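You operate a simulated robot arm through the tools that you are given. There is no shell and no other tool. Be economical: measure what you need, move in short steps, check, and stop when the job is done.

You are at the controls of a simulated two-armed robot. One attempt, no reset.

TASK
On the service table, fold the blue cloth in half.
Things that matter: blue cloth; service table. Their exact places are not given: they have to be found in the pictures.

The check looks at the end state, three seconds after you hand in, the way a careful person would. Anything else that was tipped, shoved, dropped, spilled or broken makes it a failure. Flat cloth is picked up by pressing the open fingertips on it (5 to 10 N) and closing them slowly along it; thin cloth reads only 2 to 8 mm in the jaws.

THE ROBOT
Two 6-joint arms with two-finger parallel grippers on one trunk, on a base that drives. Base frame: it is fixed to the floor where the robot stands at the start and does not move with it; the origin is under the middle of the robot, x ahead of it, y to its left, z up; the surface under the hand at the start is at about z = 860. Readings come in mm, rad, newtons and seconds.
The left shoulder is at the start at [280, 185, 980], the right one opposite. With the tool pointing down near the work surface each hand reaches from about 560 to 940 mm from the robot's upright axis, wherever it stands, measured 20 degrees to its own side. Places, roughly: service table [700, -700, 900]. Payload 1.57 kg a hand.
The tool frame of a hand sits at the grasp point between the pads (the TCP): z along the fingers, y along the line on which they close. The tips reach 30 mm beyond it. The gripper opens to 80 mm. The fingers are 17 mm wide and 12 mm thick; the gripper's body (40 by 82 mm) begins 80 mm behind the TCP.
Orientation is that of the tool frame in the base frame, as a unit quaternion [w, x, y, z]. With the fingers straight down and closing along the base's y, the tool's x points along the base's -x, its y along +y and its z along -z.

THE INTERFACE
- The arms move only by the tool servo_tool. It takes "left_steps", "right_steps" or both (then of equal length, played together; a hand with none holds still); each is a list of rows, each a list of 7 numbers: the shift along the tool's x, y, z in mm, then the turn, a rotation vector about the tool's x, y, z in rad, then the closure, from 0 (fully open) to 1 (shut). In form: [[dx, dy, dz, ax, ay, az, hand], ...]. A call has 1 to 12 rows; each row shifts and turns the commanded pose from where the row before left it, along the tool's axes as they then stand. Each row takes 0.2 s and may step no farther than 50 mm and 0.15 rad from the row before; otherwise, or with a gripper value out of range, the whole call is refused. Where a pose cannot be reached the arm comes as near as it can. A force on the tool above 40 N (or 10 N above the force at the start of the call, whichever is more), or a blocked arm, ends the call early, and 0.2 s more pass. Each finger travels about 153 mm/s and halts on what it meets, pressing with about 37 N; the grip force reading is that of the motor and also rises with nothing between the fingers. The clock runs only during rows and for 0.2 s after the last one: add rows that do not move to give the fingers time. The reply holds the time, the measured pose of the TCP, the force on the tool along the base axes, the opening and the grip force, in the units named above and with some noise, with the torque about the TCP (base axes, N m) and any sound that the robot's microphone picked up, and new pictures: "views" is both (left out), scene, wrist or none (wrist: the cameras of the hands that moved).
- Cameras (640 x 400 px; columns grow to the right, rows downward): "scene" is now at [224.8, -26.2, 1405.9]; the picture's right is [-0.39, -0.92, 0.00], its down [-0.78, 0.33, -0.53] and it looks along [0.49, -0.20, -0.85] (base axes); focal length 285 px, centre (320, 200). "left" rides on the left gripper at [72, 7, -122] in its tool frame; the picture's right is [-0.09, 1.00, 0.00], its down [-0.84, -0.08, -0.54] and it looks along [-0.54, -0.05, 0.84] (tool axes); focal length 238 px, centre (320, 200). "right" rides on the right gripper at [72, -7, -122] in its tool frame; the picture's right is [0.09, 1.00, 0.00], its down [-0.84, 0.08, -0.54] and it looks along [-0.54, 0.05, 0.84] (tool axes); focal length 238 px, centre (320, 200).
- slide_trunk(by): slides the trunk up (or, below 0, down) by that many mm; the arms and the scene camera ride with it, the base frame stays. It gives what a move gives, with no picture.
- drive_base(legs): drives the robot by 1 to 6 legs, each [ahead, turn to the left] in mm and rad, along the robot's own axes; the way and the turn of a leg run together, so that a leg with both is an arc; at most 1500 mm and 3.142 rad a leg. The arms and the cameras ride along, it lands a little off, and it stops where it bumps. It gives what a move gives, and a new picture of the scene camera.
- aim_head(pan, tilt): turns the head with the scene camera to pan (to the left, within 1.501 rad either way) and tilt (down, from -0.506 to 1.204), counted from straight ahead of the robot. It gives what a move gives, and a new picture of the scene camera.
- locate(camera, pixels): for up to 12 pixels [column, row] of the newest picture of that camera ("zoom" is the newest enlarged one), the place [x, y, z] in the base frame of the surface seen there, good to about 2 mm. The clock stands still meanwhile.
- zoom(camera, box): a new picture of the part [left, top, right, bottom] of that camera's present view, enlarged. The clock stands still meanwhile.
- close_job(): hands the job in; it is judged then, once.

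Work in short steps. Measure before you move; look again where a grasp or a placing could have gone wrong, and mend it. You have 80 turns and 260 pictures in all, those below and enlarged ones among them. Open the grippers and draw the arms clear of the work before you hand the job in, unless the task says otherwise; then end with one line.

The tools are called after ">>>" as name(argument=value, ...) on one line, values as JSON. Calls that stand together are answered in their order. servo_tool: Moves the arms, as the interface text tells. Its arguments: {"type":"object","properties":{"left_steps":{"type":"array","items":{"type":"array","items":{"type":"number"}}},"right_steps":{"type":"array","items":{"type":"array","items":{"type":"number"}}},"views":{"type":"string","enum":["both","scene","wrist","none"]}},"required":[]} The other tools are called the same way: slide_trunk (by) slides the trunk up or down; drive_base (legs) drives the base; aim_head (pan, tilt) turns the head that bears the scene camera; locate (camera, pixels) gives the place of the surface under pixels of a picture; zoom (camera, box) takes an enlarged picture of a part of a camera's view; close_job () hands the job in.

At the start:

```text
time_s: 0.0
left_ee_pos: [609.7, 2.5, 1076.7]
left_ee_rot: [0.0, -0.001, 1.0, 0.0]
left_force: [0.0, -0.2, 0.2]
left_moment: [-0.01, 0.01, 0.0]
left_finger_gap: 80.1
left_grasp_force: 0.0
right_ee_pos: [408.8, -412.6, 1043.4]
right_ee_rot: [0.0, -0.001, 1.0, 0.0]
right_force: [0.7, -0.2, -0.2]
right_moment: [0.01, -0.02, 0.02]
right_finger_gap: 79.9
right_grasp_force: 0.1
trunk travel left (down, up): [-675.0, 315.0]
robot x, y, heading: [-0.2, 0.4, -0.002]
head pan, tilt: [-0.396, 1.016]
```

scene: 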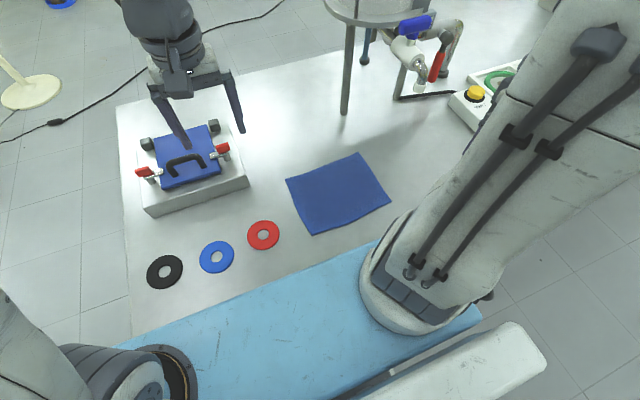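
right: 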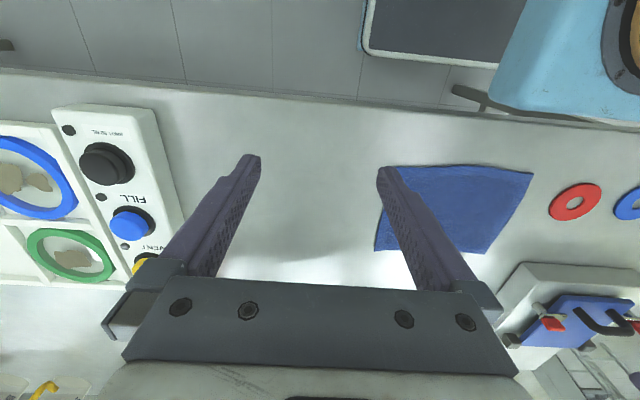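
left: 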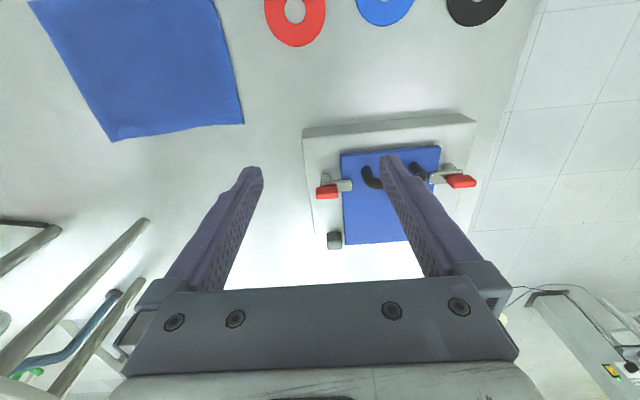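

The scene shows the blue cloth with corners near (286,180), (359,153), (391,201), (313,235). I measure them and the table around them.

>>> locate(camera="scene", pixels=[[288, 181], [358, 155], [389, 201], [314, 233], [338, 194], [262, 150], [345, 110], [400, 96], [262, 235], [245, 180], [450, 110], [300, 270]])

>>> zoom(camera="scene", box=[260, 130, 420, 250])

```text
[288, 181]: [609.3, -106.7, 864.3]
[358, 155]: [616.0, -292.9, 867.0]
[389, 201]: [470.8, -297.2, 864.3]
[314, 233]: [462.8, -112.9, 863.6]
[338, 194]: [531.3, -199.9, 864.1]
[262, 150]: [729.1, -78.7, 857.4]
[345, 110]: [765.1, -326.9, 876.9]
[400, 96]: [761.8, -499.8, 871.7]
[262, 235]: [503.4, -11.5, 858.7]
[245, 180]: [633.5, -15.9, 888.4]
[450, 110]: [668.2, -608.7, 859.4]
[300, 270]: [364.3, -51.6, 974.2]
```

```text
3.33 times, centred on (340, 190) of scene
```

zoom: 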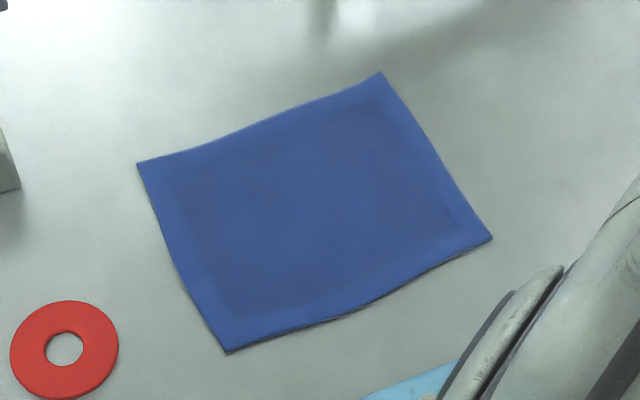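

The cloth here spans about 185 (y) by 147 mm (x) at z≈864, but the service table is stated near [700, -700, 900]. I look there to see whether it's the same table or another.

>>> aim_head(pan=-0.85, tilt=0.7)

```text
time_s: 0.9
left_ee_pos: [609.5, 4.4, 1077.8]
left_ee_rot: [0.0, -0.001, 1.0, 0.0]
left_force: [1.1, 0.0, -0.5]
left_moment: [0.01, -0.01, -0.01]
left_finger_gap: 80.0
left_grasp_force: 0.0
right_ee_pos: [408.9, -412.6, 1043.3]
right_ee_rot: [0.0, -0.001, 1.0, 0.0]
right_force: [-0.6, -0.4, -0.2]
right_moment: [-0.02, -0.01, 0.0]
right_finger_gap: 80.2
right_grasp_force: 0.1
trunk travel left (down, up): [-675.0, 315.0]
robot x, y, heading: [1.3, -2.3, 0.006]
head pan, tilt: [-0.85, 0.7]
```

scene: 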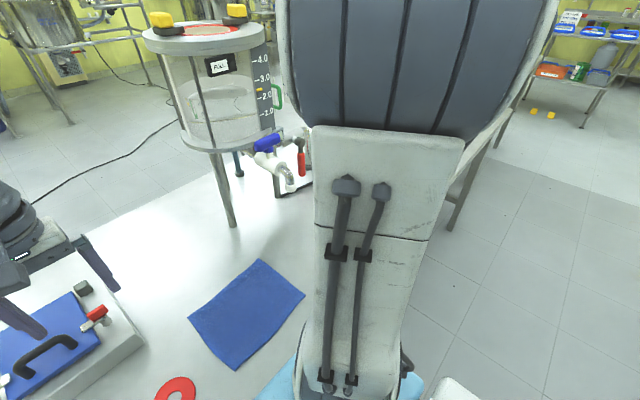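

The arm hides the middle; there is furniture behind it at (470,190). I look more to the right and also straight ahead.

>>> aim_head(pan=-1.3, tilt=0.6)

>>> aim_head(pan=-0.3, tilt=0.6)

```text
time_s: 1.8
left_ee_pos: [609.9, 3.6, 1077.6]
left_ee_rot: [0.0, -0.001, 1.0, 0.001]
left_force: [-0.2, -0.1, -0.6]
left_moment: [-0.01, 0.04, 0.01]
left_finger_gap: 79.8
left_grasp_force: 0.0
right_ee_pos: [410.9, -413.8, 1042.9]
right_ee_rot: [0.0, 0.0, 1.0, -0.001]
right_force: [-0.2, 0.2, 0.2]
right_moment: [0.01, 0.05, -0.01]
right_finger_gap: 80.0
right_grasp_force: 0.0
trunk travel left (down, up): [-675.0, 315.0]
robot x, y, heading: [-0.6, 0.5, -0.002]
head pan, tilt: [-1.3, 0.6]
```

scene: 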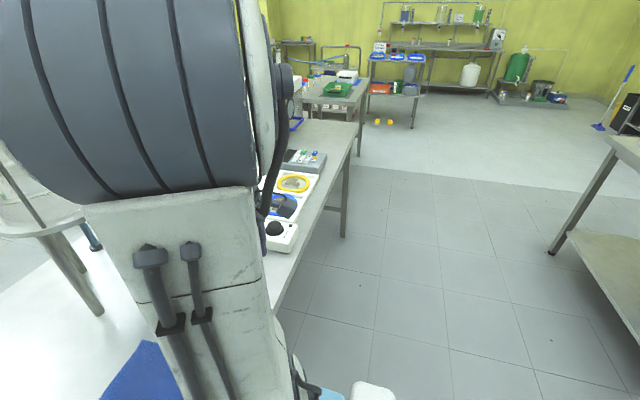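

```text
time_s: 3.1
left_ee_pos: [609.7, 4.0, 1078.0]
left_ee_rot: [-0.001, -0.001, 1.0, 0.0]
left_force: [-0.2, -0.6, -0.6]
left_moment: [0.0, -0.01, 0.03]
left_finger_gap: 80.0
left_grasp_force: 0.1
right_ee_pos: [410.6, -413.5, 1042.8]
right_ee_rot: [0.001, -0.001, 1.0, 0.0]
right_force: [0.2, -0.3, 0.1]
right_moment: [-0.02, -0.01, -0.04]
right_finger_gap: 80.0
right_grasp_force: 0.0
trunk travel left (down, up): [-675.0, 315.0]
robot x, y, heading: [-1.7, 2.8, 0.001]
head pan, tilt: [-0.3, 0.6]
```

scene: 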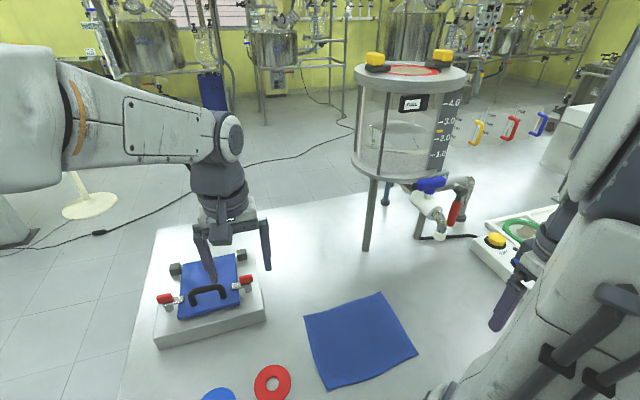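

It's one long table (y from about +60 to -1300), so this cloth is the one. I'll fold the far edge (x≈612) onto the near edge (x≈467) with both hands; the near edge is too close for the right hand, so I back off 110 mm first.

>>> drive_base(legs=[[-110, 0]])

>>> aim_head(pan=-0.3, tilt=0.85)

```text
time_s: 4.2
left_ee_pos: [500.7, 3.2, 1076.0]
left_ee_rot: [0.0, 0.0, 1.0, -0.001]
left_force: [0.1, 0.5, -0.6]
left_moment: [0.0, 0.0, 0.01]
left_finger_gap: 79.9
left_grasp_force: 0.0
right_ee_pos: [302.1, -413.6, 1043.7]
right_ee_rot: [0.0, 0.0, 1.0, 0.0]
right_force: [0.6, 0.3, 0.2]
right_moment: [0.01, -0.03, 0.03]
right_finger_gap: 79.9
right_grasp_force: 0.1
trunk travel left (down, up): [-675.0, 315.0]
robot x, y, heading: [-106.8, 0.9, -0.006]
head pan, tilt: [-0.3, 0.6]
```

scene: 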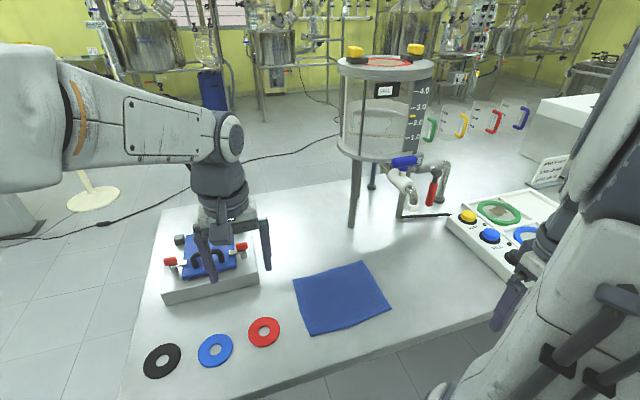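

```text
time_s: 5.0
left_ee_pos: [499.9, 3.3, 1076.0]
left_ee_rot: [0.001, 0.0, 1.0, 0.0]
left_force: [-0.2, 0.2, -0.2]
left_moment: [0.0, -0.02, -0.04]
left_finger_gap: 80.1
left_grasp_force: 0.0
right_ee_pos: [301.0, -413.9, 1043.5]
right_ee_rot: [0.001, 0.0, 1.0, -0.001]
right_force: [-1.0, -0.8, -0.5]
right_moment: [0.02, -0.02, 0.0]
right_finger_gap: 80.1
right_grasp_force: 0.1
trunk travel left (down, up): [-675.0, 315.0]
robot x, y, heading: [-110.4, 0.6, -0.003]
head pan, tilt: [-0.3, 0.85]
```

scene: 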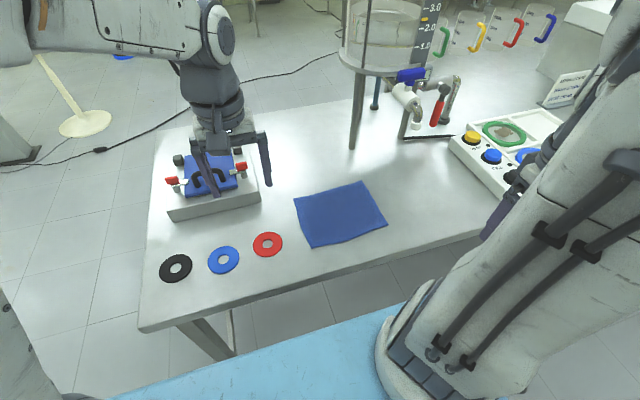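

Clear view now; cloth corners near (294,197), (360,181), (388,223), (313,248). I zoom and measure.

>>> zoom(camera="scene", box=[280, 164, 408, 260])

```text
4.17 times, centred on (344, 212) of scene
```

zoom: 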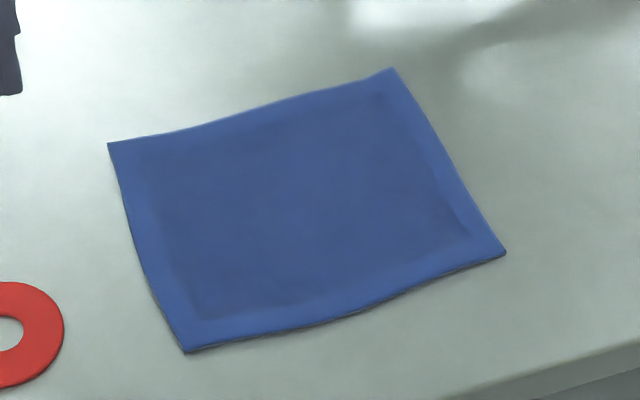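

>>> locate(camera="zoom", pixels=[[111, 146], [391, 71], [501, 251], [187, 350], [255, 105], [340, 312], [150, 250], [450, 160], [300, 200], [255, 85], [350, 350]])

>>> servo_tool(left_steps=[[0, 0, 0, 0, 0, 0.15, 0], [0, 0, 0, 0, 0, 0.15, 0], [0, 0, 0, 0, 0, 0.15, 0], [0, 0, 0, 0, 0, 0.15, 0], [0, 0, 0, 0, 0, 0.15, 0], [0, 0, 0, 0, 0, 0.15, 0], [0, 0, 0, 0, 0, 0.15, 0], [0, 0, 0, 0, 0, 0.15, 0], [0, 0, 0, 0, 0, 0.15, 0], [0, 0, 0, 0, 0, 0.15, 0], [0, 0, 0, 0, 0, 0.071, 0]], right_steps=[[0, 0, 0, 0, 0, -0.15, 0], [0, 0, 0, 0, 0, -0.15, 0], [0, 0, 0, 0, 0, -0.15, 0], [0, 0, 0, 0, 0, -0.15, 0], [0, 0, 0, 0, 0, -0.15, 0], [0, 0, 0, 0, 0, -0.15, 0], [0, 0, 0, 0, 0, -0.15, 0], [0, 0, 0, 0, 0, -0.15, 0], [0, 0, 0, 0, 0, -0.15, 0], [0, 0, 0, 0, 0, -0.15, 0], [0, 0, 0, 0, 0, -0.071, 0]], views="scene")

```text
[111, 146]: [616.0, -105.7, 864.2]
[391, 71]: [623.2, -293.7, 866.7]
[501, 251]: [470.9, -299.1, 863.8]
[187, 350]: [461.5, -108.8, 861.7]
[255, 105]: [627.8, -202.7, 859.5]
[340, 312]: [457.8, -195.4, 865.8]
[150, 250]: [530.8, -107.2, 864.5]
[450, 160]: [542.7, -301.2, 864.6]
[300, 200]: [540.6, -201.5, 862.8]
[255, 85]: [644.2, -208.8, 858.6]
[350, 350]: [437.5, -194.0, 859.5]
```

```text
time_s: 7.4
left_ee_pos: [501.2, 2.7, 1077.1]
left_ee_rot: [0.0, 0.708, 0.707, 0.0]
left_force: [-0.5, -0.4, 0.6]
left_moment: [0.02, 0.03, -0.02]
left_finger_gap: 80.0
left_grasp_force: 0.1
right_ee_pos: [300.7, -413.3, 1044.2]
right_ee_rot: [-0.001, 0.708, -0.706, 0.0]
right_force: [-0.5, 0.9, -0.2]
right_moment: [0.02, 0.01, 0.02]
right_finger_gap: 80.1
right_grasp_force: 0.1
trunk travel left (down, up): [-675.0, 315.0]
robot x, y, heading: [-104.8, -0.2, 0.001]
head pan, tilt: [-0.3, 0.85]
```

scene: 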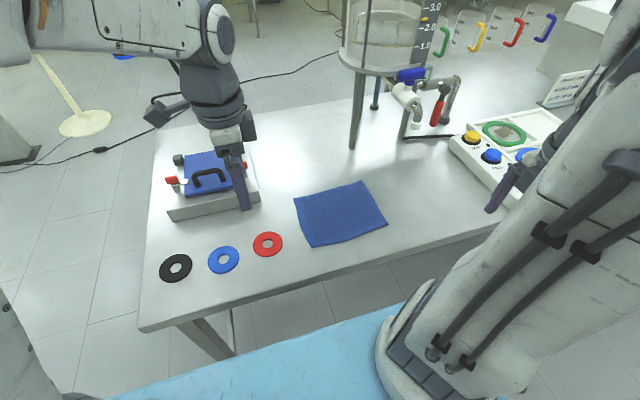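

Cloth corners: far-left (616,-106), far-right (623,-294), near-right (471,-299), near-left (461,-109). Hands are yawed to close along x; I bring them above the far corners at height ~960 with jaws at about 30 mm.

>>> servo_tool(left_steps=[[-17.7, 12.4, 0, 0, 0, 0, 0.3], [-17.7, 12.4, 0, 0, 0, 0, 0.62], [-17.7, 12.4, 0, 0, 0, 0, 0.62], [-17.7, 12.4, 0, 0, 0, 0, 0.62], [-17.7, 12.4, 0, 0, 0, 0, 0.62], [-17.7, 12.4, 0, 0, 0, 0, 0.62], [-17.7, 12.4, 0, 0, 0, 0, 0.62], [0, 0, 29, 0, 0, 0, 0.62], [0, 0, 29, 0, 0, 0, 0.62], [0, 0, 29, 0, 0, 0, 0.62], [0, 0, 29, 0, 0, 0, 0.62], [0, 0, 0, 0, 0, 0, 0.62]], right_steps=[[-19.1, -41.9, 0, 0, 0, 0, 0.3], [-19.1, -41.9, 0, 0, 0, 0, 0.62], [-19.1, -41.9, 0, 0, 0, 0, 0.62], [-19.1, -41.9, 0, 0, 0, 0, 0.62], [-19.1, -41.9, 0, 0, 0, 0, 0.62], [-19.1, -41.9, 0, 0, 0, 0, 0.62], [-19.1, -41.9, 0, 0, 0, 0, 0.62], [0, 0, 21, 0, 0, 0, 0.62], [0, 0, 21, 0, 0, 0, 0.62], [0, 0, 21, 0, 0, 0, 0.62], [0, 0, 21, 0, 0, 0, 0.62], [0, 0, 0, 0, 0, 0, 0.62]])

```text
time_s: 10.0
left_ee_pos: [589.3, -122.6, 960.0]
left_ee_rot: [0.0, 0.706, 0.708, 0.0]
left_force: [0.2, -0.2, -0.1]
left_moment: [-0.02, 0.0, 0.0]
left_finger_gap: 30.6
left_grasp_force: 0.0
right_ee_pos: [594.3, -279.6, 958.7]
right_ee_rot: [0.0, 0.707, -0.707, -0.001]
right_force: [-0.7, -0.1, -0.1]
right_moment: [0.0, 0.0, -0.02]
right_finger_gap: 30.3
right_grasp_force: 0.0
trunk travel left (down, up): [-675.0, 315.0]
robot x, y, heading: [-107.6, -1.0, -0.002]
head pan, tilt: [-0.3, 0.85]
```

scene: 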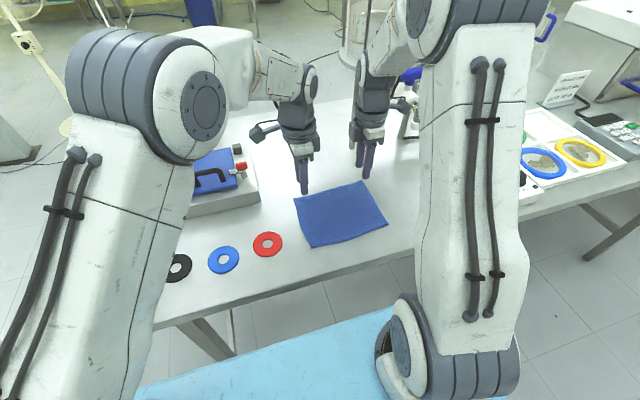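
right: 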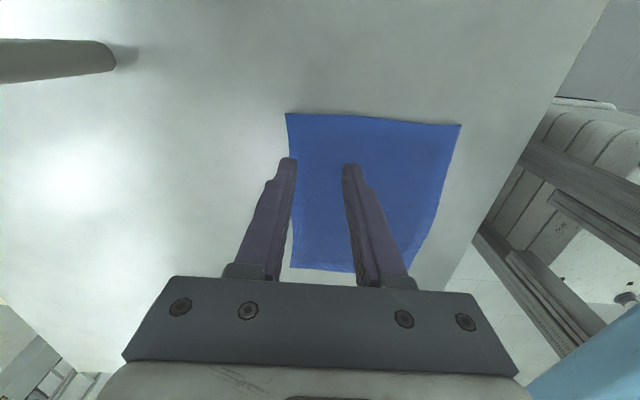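
left: 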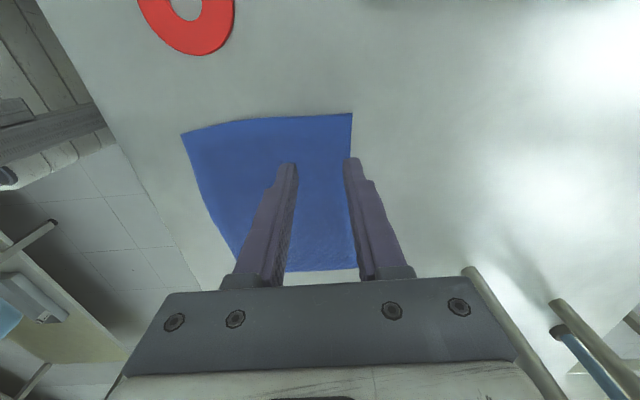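

Outer fingers look right at the far edge line. I verify the corners in the wrist views: left (350,115), right (288,115).

>>> locate(camera="left", pixels=[[349, 117], [351, 150], [184, 136], [357, 262]])

>>> locate(camera="right", pixels=[[289, 117], [293, 145], [457, 127], [293, 262]])

```text
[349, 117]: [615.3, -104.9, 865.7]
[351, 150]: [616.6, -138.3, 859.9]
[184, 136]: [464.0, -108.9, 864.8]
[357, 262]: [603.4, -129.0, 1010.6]
```

```text
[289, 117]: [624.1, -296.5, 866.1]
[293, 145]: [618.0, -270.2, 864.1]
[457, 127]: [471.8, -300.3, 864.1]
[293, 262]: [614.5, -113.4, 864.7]
```

Confirmed. I shift both inward ~6 mm and descend to just above the cloth (tips ~871).

>>> servo_tool(left_steps=[[0, -6, 20, 0, 0, 0, 0.62], [0, 0, 20, 0, 0, 0, 0.62], [0, 0, 18, 0, 0, 0, 0.62], [0, 0, 2, 0, 0, 0, 0.62], [0, 0, 0, 0, 0, 0, 0.62]], right_steps=[[0, 6, 20, 0, 0, 0, 0.62], [0, 0, 20, 0, 0, 0, 0.62], [0, 0, 17, 0, 0, 0, 0.62], [0, 0, 2, 0, 0, 0, 0.62], [0, 0, 0, 0, 0, 0, 0.62]], views="none")

```text
time_s: 11.2
left_ee_pos: [581.3, -119.9, 899.5]
left_ee_rot: [0.0, 0.707, 0.707, 0.0]
left_force: [0.4, 1.2, -0.3]
left_moment: [-0.01, 0.04, 0.0]
left_finger_gap: 30.5
left_grasp_force: 0.1
right_ee_pos: [588.3, -279.8, 899.5]
right_ee_rot: [0.0, -0.707, 0.707, 0.0]
right_force: [1.3, -0.2, 0.6]
right_moment: [0.02, 0.03, -0.04]
right_finger_gap: 30.2
right_grasp_force: 0.1
trunk travel left (down, up): [-675.0, 315.0]
robot x, y, heading: [-105.5, 1.8, -0.006]
head pan, tilt: [-0.3, 0.85]
```

No contact yet; descend in small steps to touch.

>>> servo_tool(left_steps=[[0, 0, 3, 0, 0, 0, 0.62], [0, 0, 2, 0, 0, 0, 0.62], [0, 0, 2, 0, 0, 0, 0.62], [0, 0, 0, 0, 0, 0, 0.62]], right_steps=[[0, 0, 3, 0, 0, 0, 0.62], [0, 0, 2, 0, 0, 0, 0.62], [0, 0, 2, 0, 0, 0, 0.62], [0, 0, 0, 0, 0, 0, 0.62]], views="none")

```text
time_s: 12.2
left_ee_pos: [581.5, -119.7, 894.0]
left_ee_rot: [0.001, 0.706, 0.708, 0.001]
left_force: [-0.5, 1.4, 7.0]
left_moment: [0.05, 0.0, 0.0]
left_finger_gap: 30.1
left_grasp_force: 0.1
right_ee_pos: [587.9, -279.4, 893.3]
right_ee_rot: [-0.001, 0.707, -0.707, 0.001]
right_force: [1.4, 0.3, 7.0]
right_moment: [0.04, -0.05, 0.01]
right_finger_gap: 30.4
right_grasp_force: 0.0
trunk travel left (down, up): [-675.0, 315.0]
robot x, y, heading: [-103.6, 1.6, -0.003]
head pan, tilt: [-0.3, 0.85]
```

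Both press with 7 N. Close slowly.

>>> servo_tool(left_steps=[[0, 0, 0, 0, 0, 0, 0.66], [0, 0, 0, 0, 0, 0, 0.7], [0, 0, 0, 0, 0, 0, 0.74], [0, 0, 0, 0, 0, 0, 0.78], [0, 0, 0, 0, 0, 0, 0.82], [0, 0, 0, 0, 0, 0, 0.86], [0, 0, 0, 0, 0, 0, 0.9], [0, 0, 0, 0, 0, 0, 0.94], [0, 0, 0, 0, 0, 0, 0.97], [0, 0, 0, 0, 0, 0, 1], [0, 0, 0, 0, 0, 0, 1], [0, 0, 0, 0, 0, 0, 1]], right_steps=[[0, 0, 0, 0, 0, 0, 0.66], [0, 0, 0, 0, 0, 0, 0.7], [0, 0, 0, 0, 0, 0, 0.74], [0, 0, 0, 0, 0, 0, 0.78], [0, 0, 0, 0, 0, 0, 0.82], [0, 0, 0, 0, 0, 0, 0.86], [0, 0, 0, 0, 0, 0, 0.9], [0, 0, 0, 0, 0, 0, 0.94], [0, 0, 0, 0, 0, 0, 0.97], [0, 0, 0, 0, 0, 0, 1], [0, 0, 0, 0, 0, 0, 1], [0, 0, 0, 0, 0, 0, 1]])

```text
time_s: 14.8
left_ee_pos: [581.7, -120.8, 894.1]
left_ee_rot: [0.001, 0.706, 0.708, 0.0]
left_force: [0.0, -1.1, 8.7]
left_moment: [-0.03, -0.02, -0.01]
left_finger_gap: 4.1
left_grasp_force: 24.4
right_ee_pos: [586.6, -279.9, 891.9]
right_ee_rot: [0.001, 0.707, -0.707, 0.0]
right_force: [0.0, -0.9, 10.0]
right_moment: [0.01, 0.02, -0.01]
right_finger_gap: 3.6
right_grasp_force: 24.6
trunk travel left (down, up): [-675.0, 315.0]
robot x, y, heading: [-105.8, 0.5, -0.003]
head pan, tilt: [-0.3, 0.85]
```

scene: 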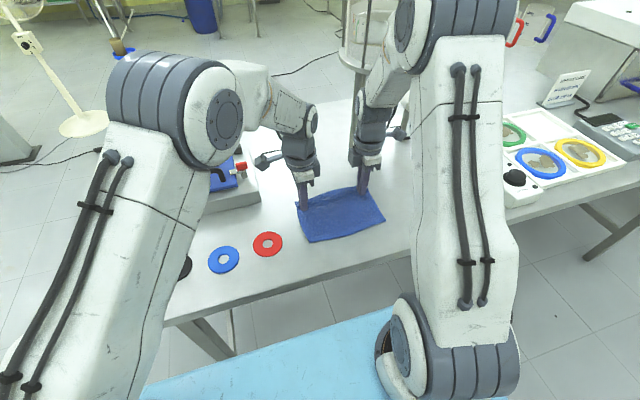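
right: 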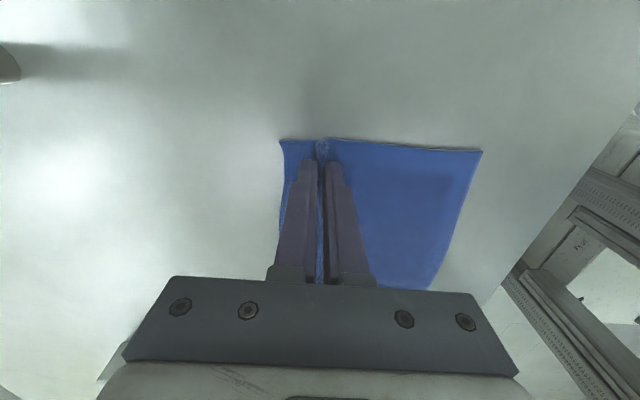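
left: 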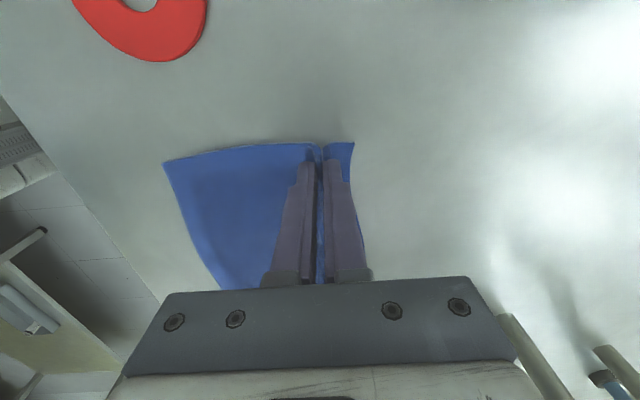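

Both hands hold cloth (gaps 4.1 and 3.6 mm). I measure how much margin lies beyond the pinch before planning the carry.

>>> locate(camera="left", pixels=[[352, 145], [322, 148], [166, 163], [357, 215], [215, 284]])

>>> locate(camera="right", pixels=[[282, 143], [322, 145], [479, 152], [282, 200], [430, 284]])

```text
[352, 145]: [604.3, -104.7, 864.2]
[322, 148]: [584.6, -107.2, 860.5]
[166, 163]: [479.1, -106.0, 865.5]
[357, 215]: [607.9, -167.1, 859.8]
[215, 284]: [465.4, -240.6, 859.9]
```

```text
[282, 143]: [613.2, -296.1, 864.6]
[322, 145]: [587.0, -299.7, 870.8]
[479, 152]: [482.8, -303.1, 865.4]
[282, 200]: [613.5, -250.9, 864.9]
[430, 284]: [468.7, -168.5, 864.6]
```

Far corners now at x≈604/613, near at ≈479/483. I lift and tilt both hands so fingers lean toward +x (~60°), so the edge flips over rather than tucking under.

>>> servo_tool(left_steps=[[0, 0, -12, 0, 0, 0, 1], [0, 0, -12, 0, 0, 0, 1], [0, -7, -4.5, -0.15, 0, 0, 1], [0, -6.25, -5.5, -0.15, 0, 0, 1], [0, -5.36, -6.37, -0.15, 0, 0, 1], [0, -4.34, -7.1, -0.15, 0, 0, 1], [0, -3.24, -7.67, -0.15, 0, 0, 1], [0, -2.05, -8.07, -0.15, 0, 0, 1], [0, -0.83, -8.28, -0.15, 0, 0, 1], [0, 0, 0, 0, 0, 0, 1]], right_steps=[[0, 0, -12, 0, 0, 0, 1], [0, 0, -12, 0, 0, 0, 1], [0, 7, -4.5, 0.15, 0, 0, 1], [0, 6.25, -5.5, 0.15, 0, 0, 1], [0, 5.36, -6.37, 0.15, 0, 0, 1], [0, 4.34, -7.1, 0.15, 0, 0, 1], [0, 3.24, -7.67, 0.15, 0, 0, 1], [0, 2.05, -8.07, 0.15, 0, 0, 1], [0, 0.83, -8.28, 0.15, 0, 0, 1], [0, 0, 0, 0, 0, 0, 1]])

```text
time_s: 17.0
left_ee_pos: [533.7, -120.1, 948.6]
left_ee_rot: [0.354, 0.612, 0.612, 0.355]
left_force: [0.2, 0.6, -0.2]
left_moment: [0.04, 0.06, 0.01]
left_finger_gap: 3.5
left_grasp_force: 24.4
right_ee_pos: [582.0, -239.6, 1182.2]
right_ee_rot: [0.347, -0.613, 0.618, -0.349]
right_force: [-0.5, 0.3, 0.4]
right_moment: [-0.02, 0.0, 0.03]
right_finger_gap: 0.0
right_grasp_force: 21.4
right hand out of reach, approached as far as the arm can: row 6, 7, 8, 9
trunk travel left (down, up): [-675.0, 315.0]
robot x, y, heading: [-103.1, 0.4, -0.004]
head pan, tilt: [-0.3, 0.85]
```

scene: 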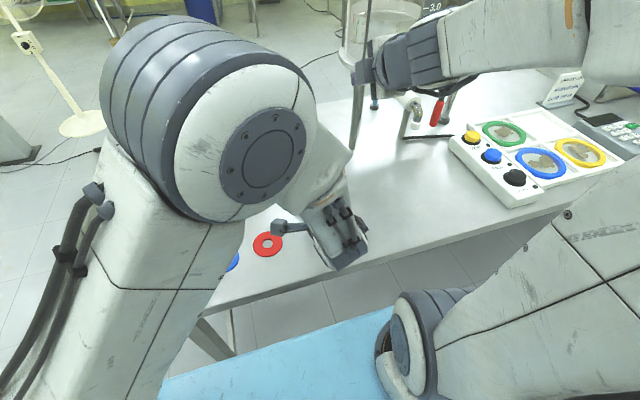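
right: 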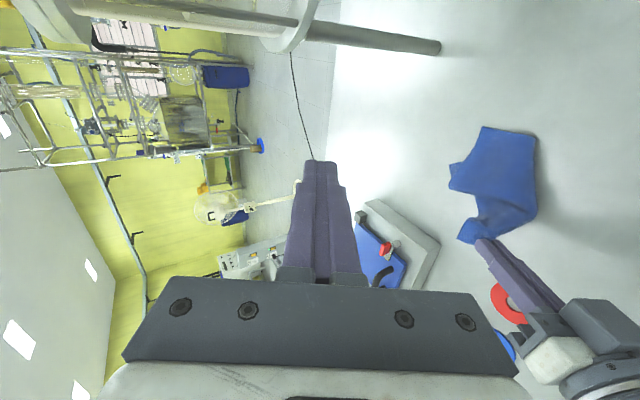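
left: 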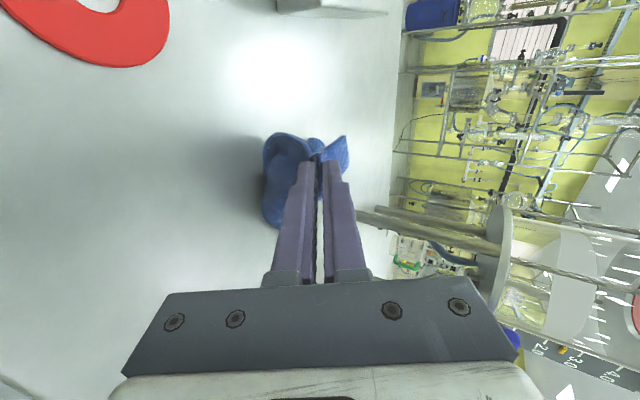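

The right arm ran out of its reach while tilting, swung up to z 1182 and lost the cloth (gap 0); the left still holds its corner. First I test cautiously how the right hand recovers: one small untilt row with an upward shift.

>>> servo_tool(right_steps=[[0, 0, -10, -0.1, 0, 0, 1]], views="scene")

```text
time_s: 17.4
left_ee_pos: [532.6, -119.9, 948.3]
left_ee_rot: [0.353, 0.612, 0.612, 0.355]
left_force: [-0.3, -0.3, 0.6]
left_moment: [0.03, 0.06, -0.01]
left_finger_gap: 3.7
left_grasp_force: 24.2
right_ee_pos: [573.6, -238.4, 1187.2]
right_ee_rot: [0.323, -0.628, 0.629, -0.324]
right_force: [0.3, -0.4, 0.4]
right_moment: [-0.01, 0.01, 0.02]
right_finger_gap: 0.2
right_grasp_force: 21.4
trunk travel left (down, up): [-675.0, 315.0]
robot x, y, heading: [-106.6, 0.9, -0.006]
head pan, tilt: [-0.3, 0.85]
```

scene: 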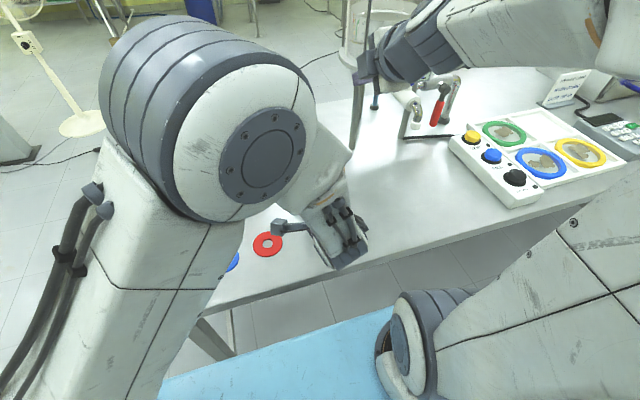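

Commands are relative to the actual pose, so recovery is simple: untilt the right hand in place, and lay the left corner back down along its reverse path.

>>> servo_tool(left_steps=[[0, -0.42, 8.31, 0.15, 0, 0, 1], [0, 0.83, 8.28, 0.15, 0, 0, 1], [0, 2.05, 8.07, 0.15, 0, 0, 1], [0, 3.24, 7.67, 0.15, 0, 0, 1], [0, 4.34, 7.1, 0.15, 0, 0, 1], [0, 5.36, 6.37, 0.15, 0, 0, 1], [0, 6.25, 5.5, 0.15, 0, 0, 1], [0, 0, 0, 0, 0, 0, 1]], right_steps=[[0, 0, 0, -0.135, 0, 0, 1], [0, 0, 0, -0.135, 0, 0, 1], [0, 0, 0, -0.135, 0, 0, 1], [0, 0, 0, -0.135, 0, 0, 1], [0, 0, 0, -0.135, 0, 0, 1], [0, 0, 0, -0.135, 0, 0, 1], [0, 0, 0, -0.135, 0, 0, 1], [0, 0, 0, 0, 0, 0, 0.62]])

```text
time_s: 19.2
left_ee_pos: [581.6, -121.6, 917.3]
left_ee_rot: [-0.001, 0.706, 0.708, -0.001]
left_force: [0.4, 0.4, 0.3]
left_moment: [0.02, -0.03, 0.03]
left_finger_gap: 3.3
left_grasp_force: 24.6
right_ee_pos: [573.3, -238.2, 1185.9]
right_ee_rot: [0.001, -0.707, 0.707, -0.001]
right_force: [0.4, -0.7, -0.3]
right_moment: [0.01, 0.01, -0.02]
right_finger_gap: 30.3
right_grasp_force: 0.1
trunk travel left (down, up): [-675.0, 315.0]
robot x, y, heading: [-108.4, -2.3, 0.0]
head pan, tilt: [-0.3, 0.85]
```

scene: 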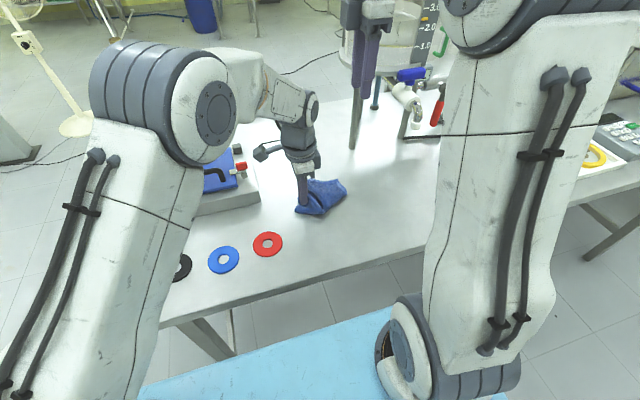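
right: 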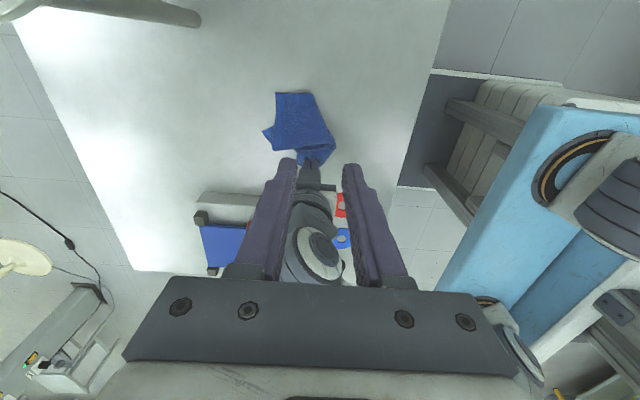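
left: 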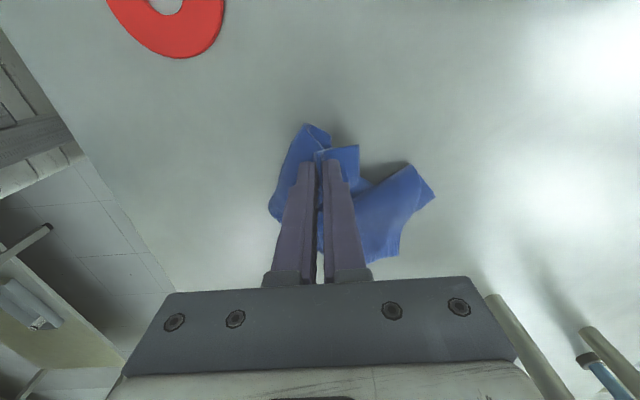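

The cloth is now crumpled, held at the far-left corner by the left hand. I'll lift it to hang freely so I can catch an adjacent corner, moving the right hand away in -y meanwhile.

>>> servo_tool(left_steps=[[0, 0, -30, 0, 0, 0, 1], [0, 0, -30, 0, 0, 0, 1], [0, 0, -30, 0, 0, 0, 1], [0, 0, -30, 0, 0, 0, 1], [0, 0, -30, 0, 0, 0, 1], [0, 0, -30, 0, 0, 0, 1], [0, 0, -30, 0, 0, 0, 1], [0, 0, -30, 0, 0, 0, 1], [0, 0, 0, 0, 0, 0, 1], [0, 0, 0, 0, 0, 0, 1]], right_steps=[[20, 10, 0, 0, 0, 0, 0.62], [20, 10, 0, 0, 0, 0, 0.62], [20, 10, 0, 0, 0, 0, 0.62], [20, 10, 0, 0, 0, 0, 0.62], [20, 10, 0, 0, 0, 0, 0.62], [20, 10, 0, 0, 0, 0, 0.62], [0, 10, 0, 0, 0, 0, 0.62], [0, 10, 0, 0, 0, 0, 0.62], [0, 0, 0, 0, 0, 0, 0.62], [0, 0, 0, 0, 0, 0, 0.62]])

>>> aim_head(pan=-0.25, tilt=0.6)

```text
time_s: 21.4
left_ee_pos: [582.1, -120.9, 1157.4]
left_ee_rot: [0.0, 0.707, 0.707, 0.0]
left_force: [-0.1, 0.1, 0.3]
left_moment: [0.01, -0.05, -0.03]
left_finger_gap: 3.3
left_grasp_force: 23.8
right_ee_pos: [494.5, -359.8, 1186.6]
right_ee_rot: [-0.001, 0.707, -0.707, 0.002]
right_force: [-0.1, 0.5, 1.2]
right_moment: [0.02, 0.01, 0.01]
right_finger_gap: 30.2
right_grasp_force: 0.1
trunk travel left (down, up): [-675.0, 315.0]
robot x, y, heading: [-109.0, -1.4, 0.0]
head pan, tilt: [-0.3, 0.85]
```

scene: 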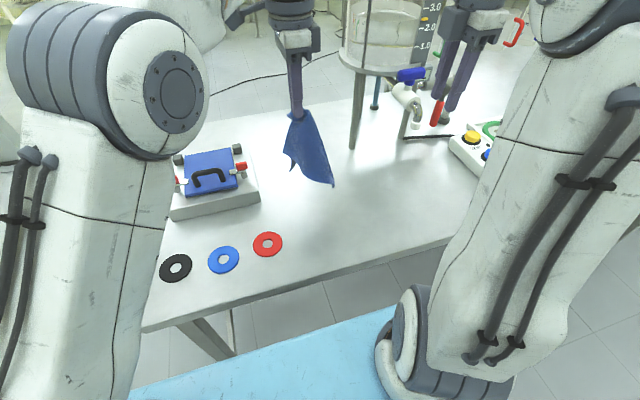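
right: 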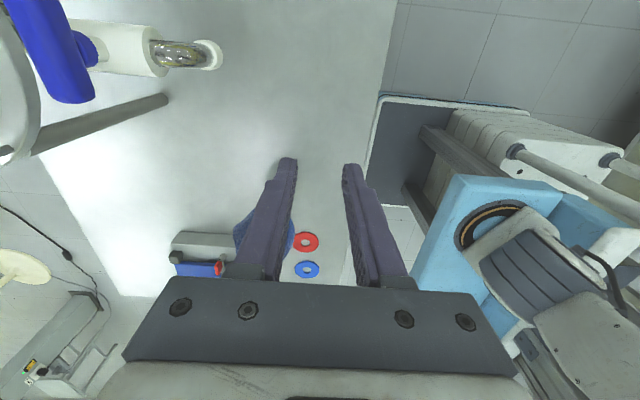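
left: 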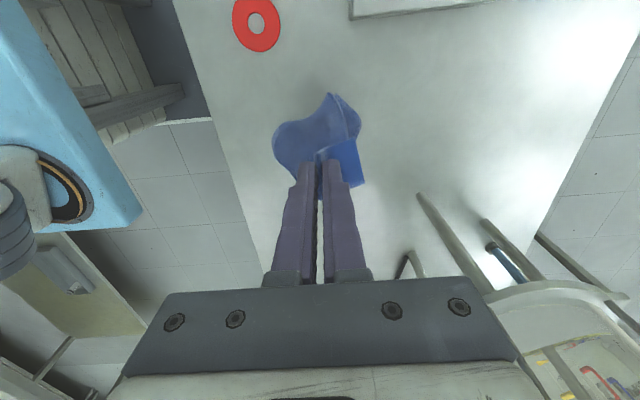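

```text
time_s: 22.2
left_ee_pos: [582.2, -121.4, 1158.5]
left_ee_rot: [0.0, 0.707, 0.708, 0.0]
left_force: [-0.2, -0.4, -0.6]
left_moment: [0.0, -0.05, -0.01]
left_finger_gap: 3.1
left_grasp_force: 24.6
right_ee_pos: [495.0, -360.2, 1186.3]
right_ee_rot: [0.001, -0.707, 0.708, -0.001]
right_force: [-0.2, 0.5, -0.5]
right_moment: [-0.01, 0.06, 0.03]
right_finger_gap: 30.4
right_grasp_force: 0.1
trunk travel left (down, up): [-675.0, 315.0]
robot x, y, heading: [-109.2, -2.6, 0.0]
head pan, tilt: [-0.25, 0.6]
```

scene: 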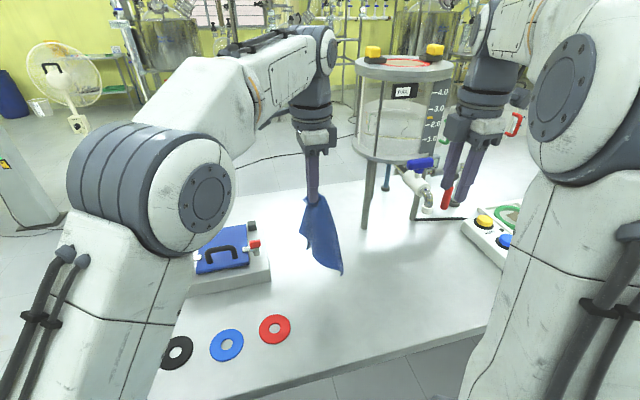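

The cloth hangs from its corner. I zoom in on it to find the adjacent corners.

>>> zoom(camera="scene", box=[272, 185, 376, 285])

>>> zoom(camera="left", box=[240, 70, 400, 200])

```text
4.00 times, centred on (324, 235) of scene
```

zoom: 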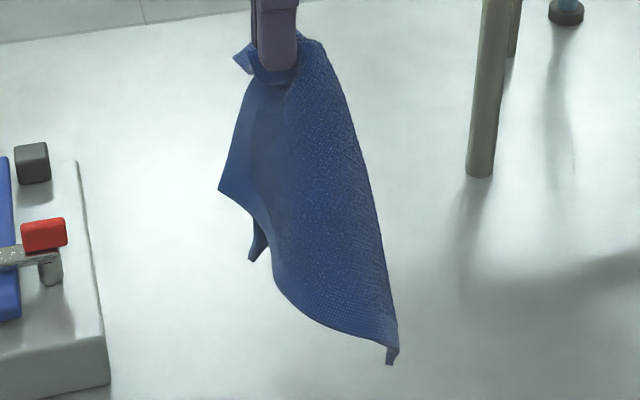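

```text
3.08 times, centred on (320, 135) of left
```

zoom: 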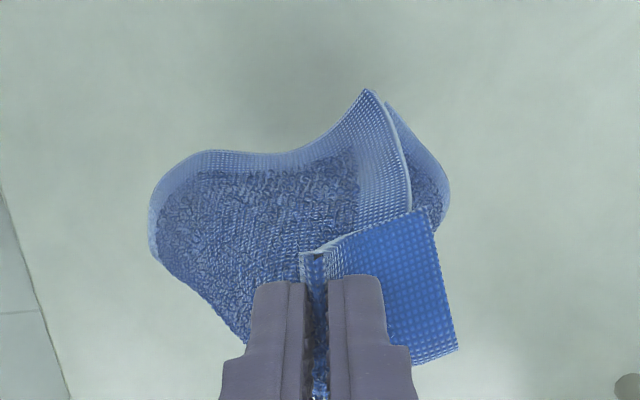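

I measure the hanging corners: (221,190), (252,258), (390,355), plus mid-points.

>>> locate(camera="zoom", pixels=[[223, 189], [252, 257], [391, 352], [385, 300], [300, 300], [330, 150], [255, 150]])

```text
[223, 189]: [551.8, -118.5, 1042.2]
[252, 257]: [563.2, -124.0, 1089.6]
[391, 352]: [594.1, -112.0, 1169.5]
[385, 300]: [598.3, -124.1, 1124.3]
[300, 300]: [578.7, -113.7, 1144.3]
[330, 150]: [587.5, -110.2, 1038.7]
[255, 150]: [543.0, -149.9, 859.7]
```

That used the left zoom; I redo the scene zoom and measure again.

>>> zoom(camera="scene", box=[272, 185, 376, 285])

>>> locate(camera="zoom", pixels=[[223, 189], [252, 257], [390, 354], [383, 300], [300, 300], [330, 150], [255, 150], [240, 56], [345, 140]])

```text
4.00 times, centred on (324, 235) of scene
```

zoom: 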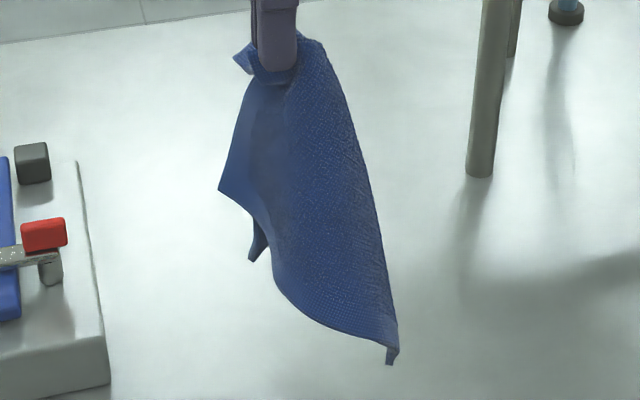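

```text
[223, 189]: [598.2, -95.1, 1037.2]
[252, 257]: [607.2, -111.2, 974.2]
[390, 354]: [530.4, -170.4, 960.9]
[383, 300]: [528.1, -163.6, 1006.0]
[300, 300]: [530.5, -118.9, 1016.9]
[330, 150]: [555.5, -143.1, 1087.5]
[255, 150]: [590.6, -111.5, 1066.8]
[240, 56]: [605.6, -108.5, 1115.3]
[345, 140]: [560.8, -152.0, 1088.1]
```

The hanging edge runs from the pinch down to corner A≈(530,-170,961), likely the far-right corner. I shift -y and lower until the bottom touches the table, then I'll draw the left hand toward +y so A trails flat in -y and the right hand can pinch it.

>>> servo_tool(left_steps=[[-15, 0, 0, 0, 0, 0, 1], [-15, 0, 0, 0, 0, 0, 1], [-15, 0, 0, 0, 0, 0, 1], [-15, 0, 0, 0, 0, 0, 1], [0, 0, 0, 0, 0, 0, 1], [0, 0, 18, 0, 0, 0, 1], [0, 0, 18, 0, 0, 0, 1], [0, 0, 18, 0, 0, 0, 1], [0, 0, 18, 0, 0, 0, 1], [0, 0, 18, 0, 0, 0, 1], [0, 0, 0, 0, 0, 0, 1]], right_steps=[[10, 0, 0, 0, 0, 0, 0.62], [10, 0, 0, 0, 0, 0, 0.62], [10, 0, 0, 0, 0, 0, 0.62], [10, 0, 0, 0, 0, 0, 0.62], [10, 0, 0, 0, 0, 0, 0.62], [0, 0, 0, 0, 0, 0, 0.62], [0, 0, 0, 0, 0, 0, 0.62], [0, 0, 0, 0, 0, 0, 0.62], [0, 0, 0, 0, 0, 0, 0.62], [0, 0, 0, 0, 0, 0, 0.62], [0, 0, 0, 0, 0, 0, 0.62]], views="scene")

>>> zoom(camera="scene", box=[260, 170, 420, 300])

```text
time_s: 24.6
left_ee_pos: [580.4, -178.7, 1065.3]
left_ee_rot: [0.0, 0.706, 0.708, 0.0]
left_force: [0.1, -0.3, 0.5]
left_moment: [0.0, -0.06, 0.0]
left_finger_gap: 3.4
left_grasp_force: 24.9
left hand out of reach, approached as far as the arm can: row 4
right_ee_pos: [495.1, -410.4, 1184.4]
right_ee_rot: [0.002, -0.707, 0.708, -0.002]
right_force: [-0.1, -0.1, 0.3]
right_moment: [0.07, -0.01, -0.02]
right_finger_gap: 30.3
right_grasp_force: 0.0
trunk travel left (down, up): [-675.0, 315.0]
robot x, y, heading: [-105.9, 0.2, 0.001]
head pan, tilt: [-0.25, 0.6]
```

scene: 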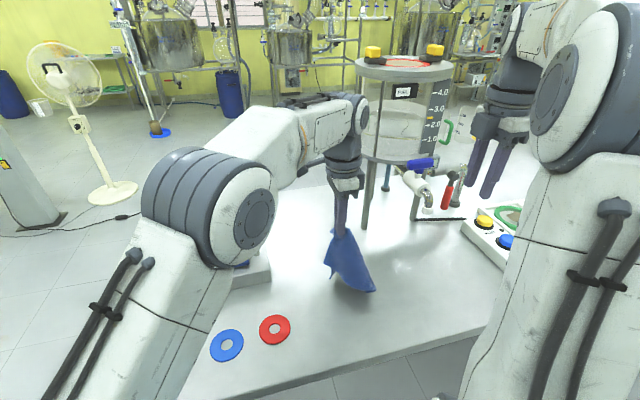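

```text
3.08 times, centred on (340, 235) of scene
```

zoom: 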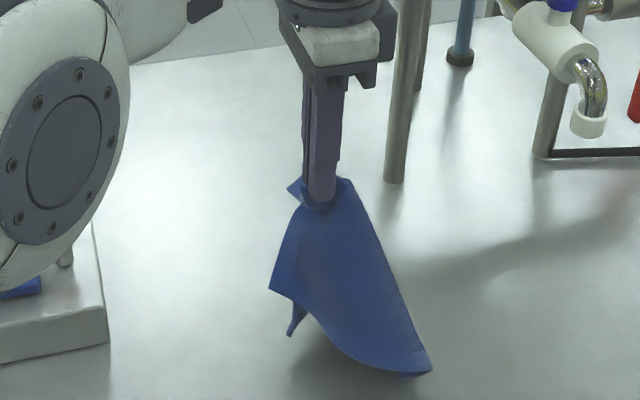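

A is about at the table now. I lower while drawing the left hand toward +y.

>>> servo_tool(left_steps=[[6, 0, 12, 0, 0, 0, 1], [8, 1, 14, 0, 0, 0, 1], [10, 2, 14, 0, 0, 0, 1], [10, 2, 14, 0, 0, 0, 1], [10, 2, 14, 0, 0, 0, 1], [10, 2, 14, 0, 0, 0, 1], [10, 2, 14, 0, 0, 0, 1], [10, 2, 14, 0, 0, 0, 1], [10, 2, 14, 0, 0, 0, 1], [10, 2, 14, 0, 0, 0, 1], [10, 2, 14, 0, 0, 0, 1], [0, 0, 0, 0, 0, 0, 1]])

>>> zoom(camera="scene", box=[260, 170, 420, 300])

```text
time_s: 27.2
left_ee_pos: [598.6, -73.8, 914.9]
left_ee_rot: [0.0, 0.706, 0.708, 0.0]
left_force: [-0.3, -0.1, -0.1]
left_moment: [0.02, -0.05, -0.01]
left_finger_gap: 3.6
left_grasp_force: 23.8
right_ee_pos: [495.0, -409.9, 1184.3]
right_ee_rot: [-0.001, 0.707, -0.707, 0.001]
right_force: [0.2, -0.8, 0.2]
right_moment: [0.01, -0.01, -0.01]
right_finger_gap: 30.3
right_grasp_force: 0.0
trunk travel left (down, up): [-675.0, 315.0]
robot x, y, heading: [-105.8, -2.3, -0.002]
head pan, tilt: [-0.25, 0.6]
```

scene: 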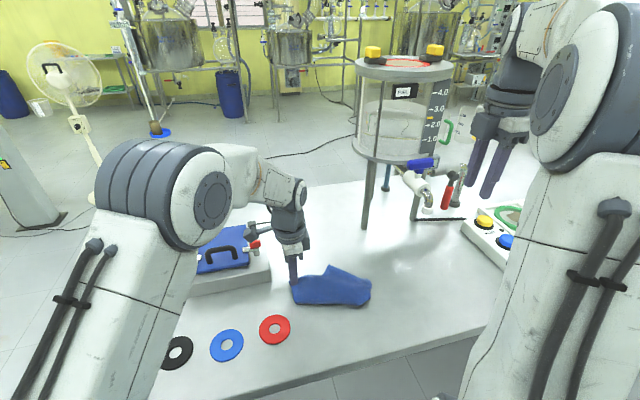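
left: 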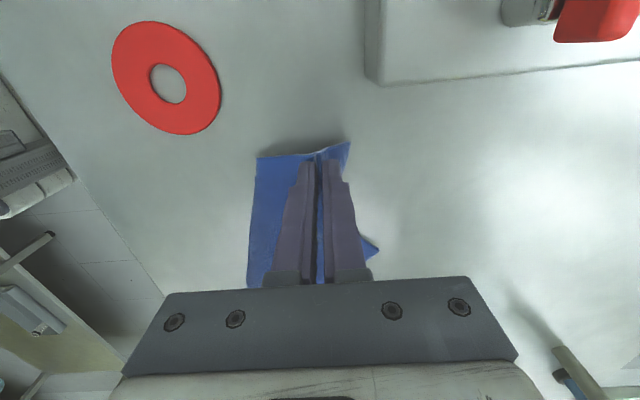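

```text
3.08 times, centred on (340, 235) of scene
```

zoom: 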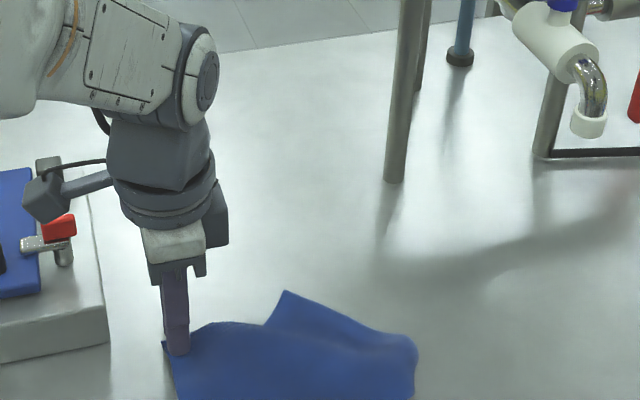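

Nicely laid toward -y, though partly doubled. I aim the head lower for a good look.

>>> aim_head(pan=-0.3, tilt=0.95)

>>> zoom(camera="scene", box=[270, 130, 398, 226])

```text
time_s: 28.0
left_ee_pos: [598.0, -74.8, 916.7]
left_ee_rot: [0.0, 0.706, 0.708, 0.0]
left_force: [0.7, 0.6, 0.7]
left_moment: [0.0, -0.08, 0.0]
left_finger_gap: 3.2
left_grasp_force: 24.6
right_ee_pos: [495.8, -409.9, 1185.4]
right_ee_rot: [-0.002, 0.707, -0.707, 0.002]
right_force: [-0.6, -0.3, 0.6]
right_moment: [0.02, 0.01, 0.01]
right_finger_gap: 30.4
right_grasp_force: 0.1
trunk travel left (down, up): [-675.0, 315.0]
robot x, y, heading: [-109.0, 3.5, 0.001]
head pan, tilt: [-0.3, 0.949]
```

scene: 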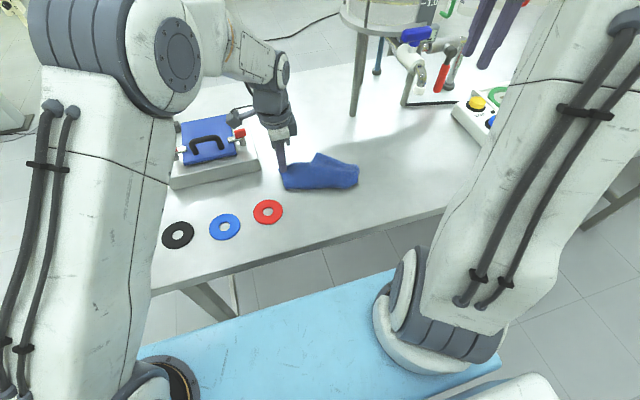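

```text
4.17 times, centred on (334, 178) of scene
```

zoom: 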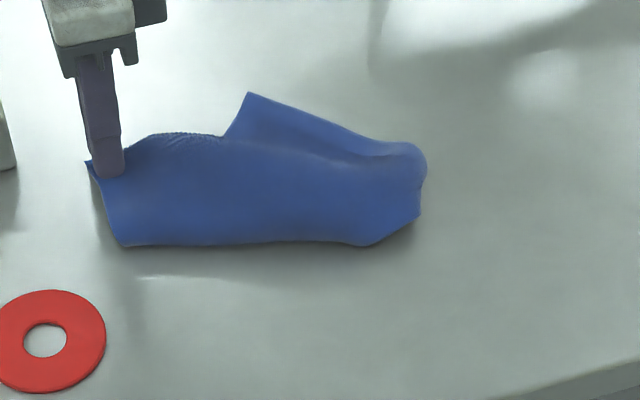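

I measure points on the laid cloth to understand the layers.

>>> locate(camera="zoom", pixels=[[92, 165], [125, 242], [250, 97], [225, 133], [420, 150], [422, 180], [415, 215], [368, 242], [250, 190], [330, 140], [250, 240], [380, 195]])

```text
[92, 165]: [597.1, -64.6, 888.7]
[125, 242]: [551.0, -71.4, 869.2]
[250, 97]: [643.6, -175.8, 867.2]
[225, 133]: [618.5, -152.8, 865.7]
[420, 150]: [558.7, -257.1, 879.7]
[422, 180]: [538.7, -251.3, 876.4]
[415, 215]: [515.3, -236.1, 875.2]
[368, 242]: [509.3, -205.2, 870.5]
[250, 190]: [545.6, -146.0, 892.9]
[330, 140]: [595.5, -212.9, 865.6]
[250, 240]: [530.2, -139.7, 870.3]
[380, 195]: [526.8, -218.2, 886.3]
```

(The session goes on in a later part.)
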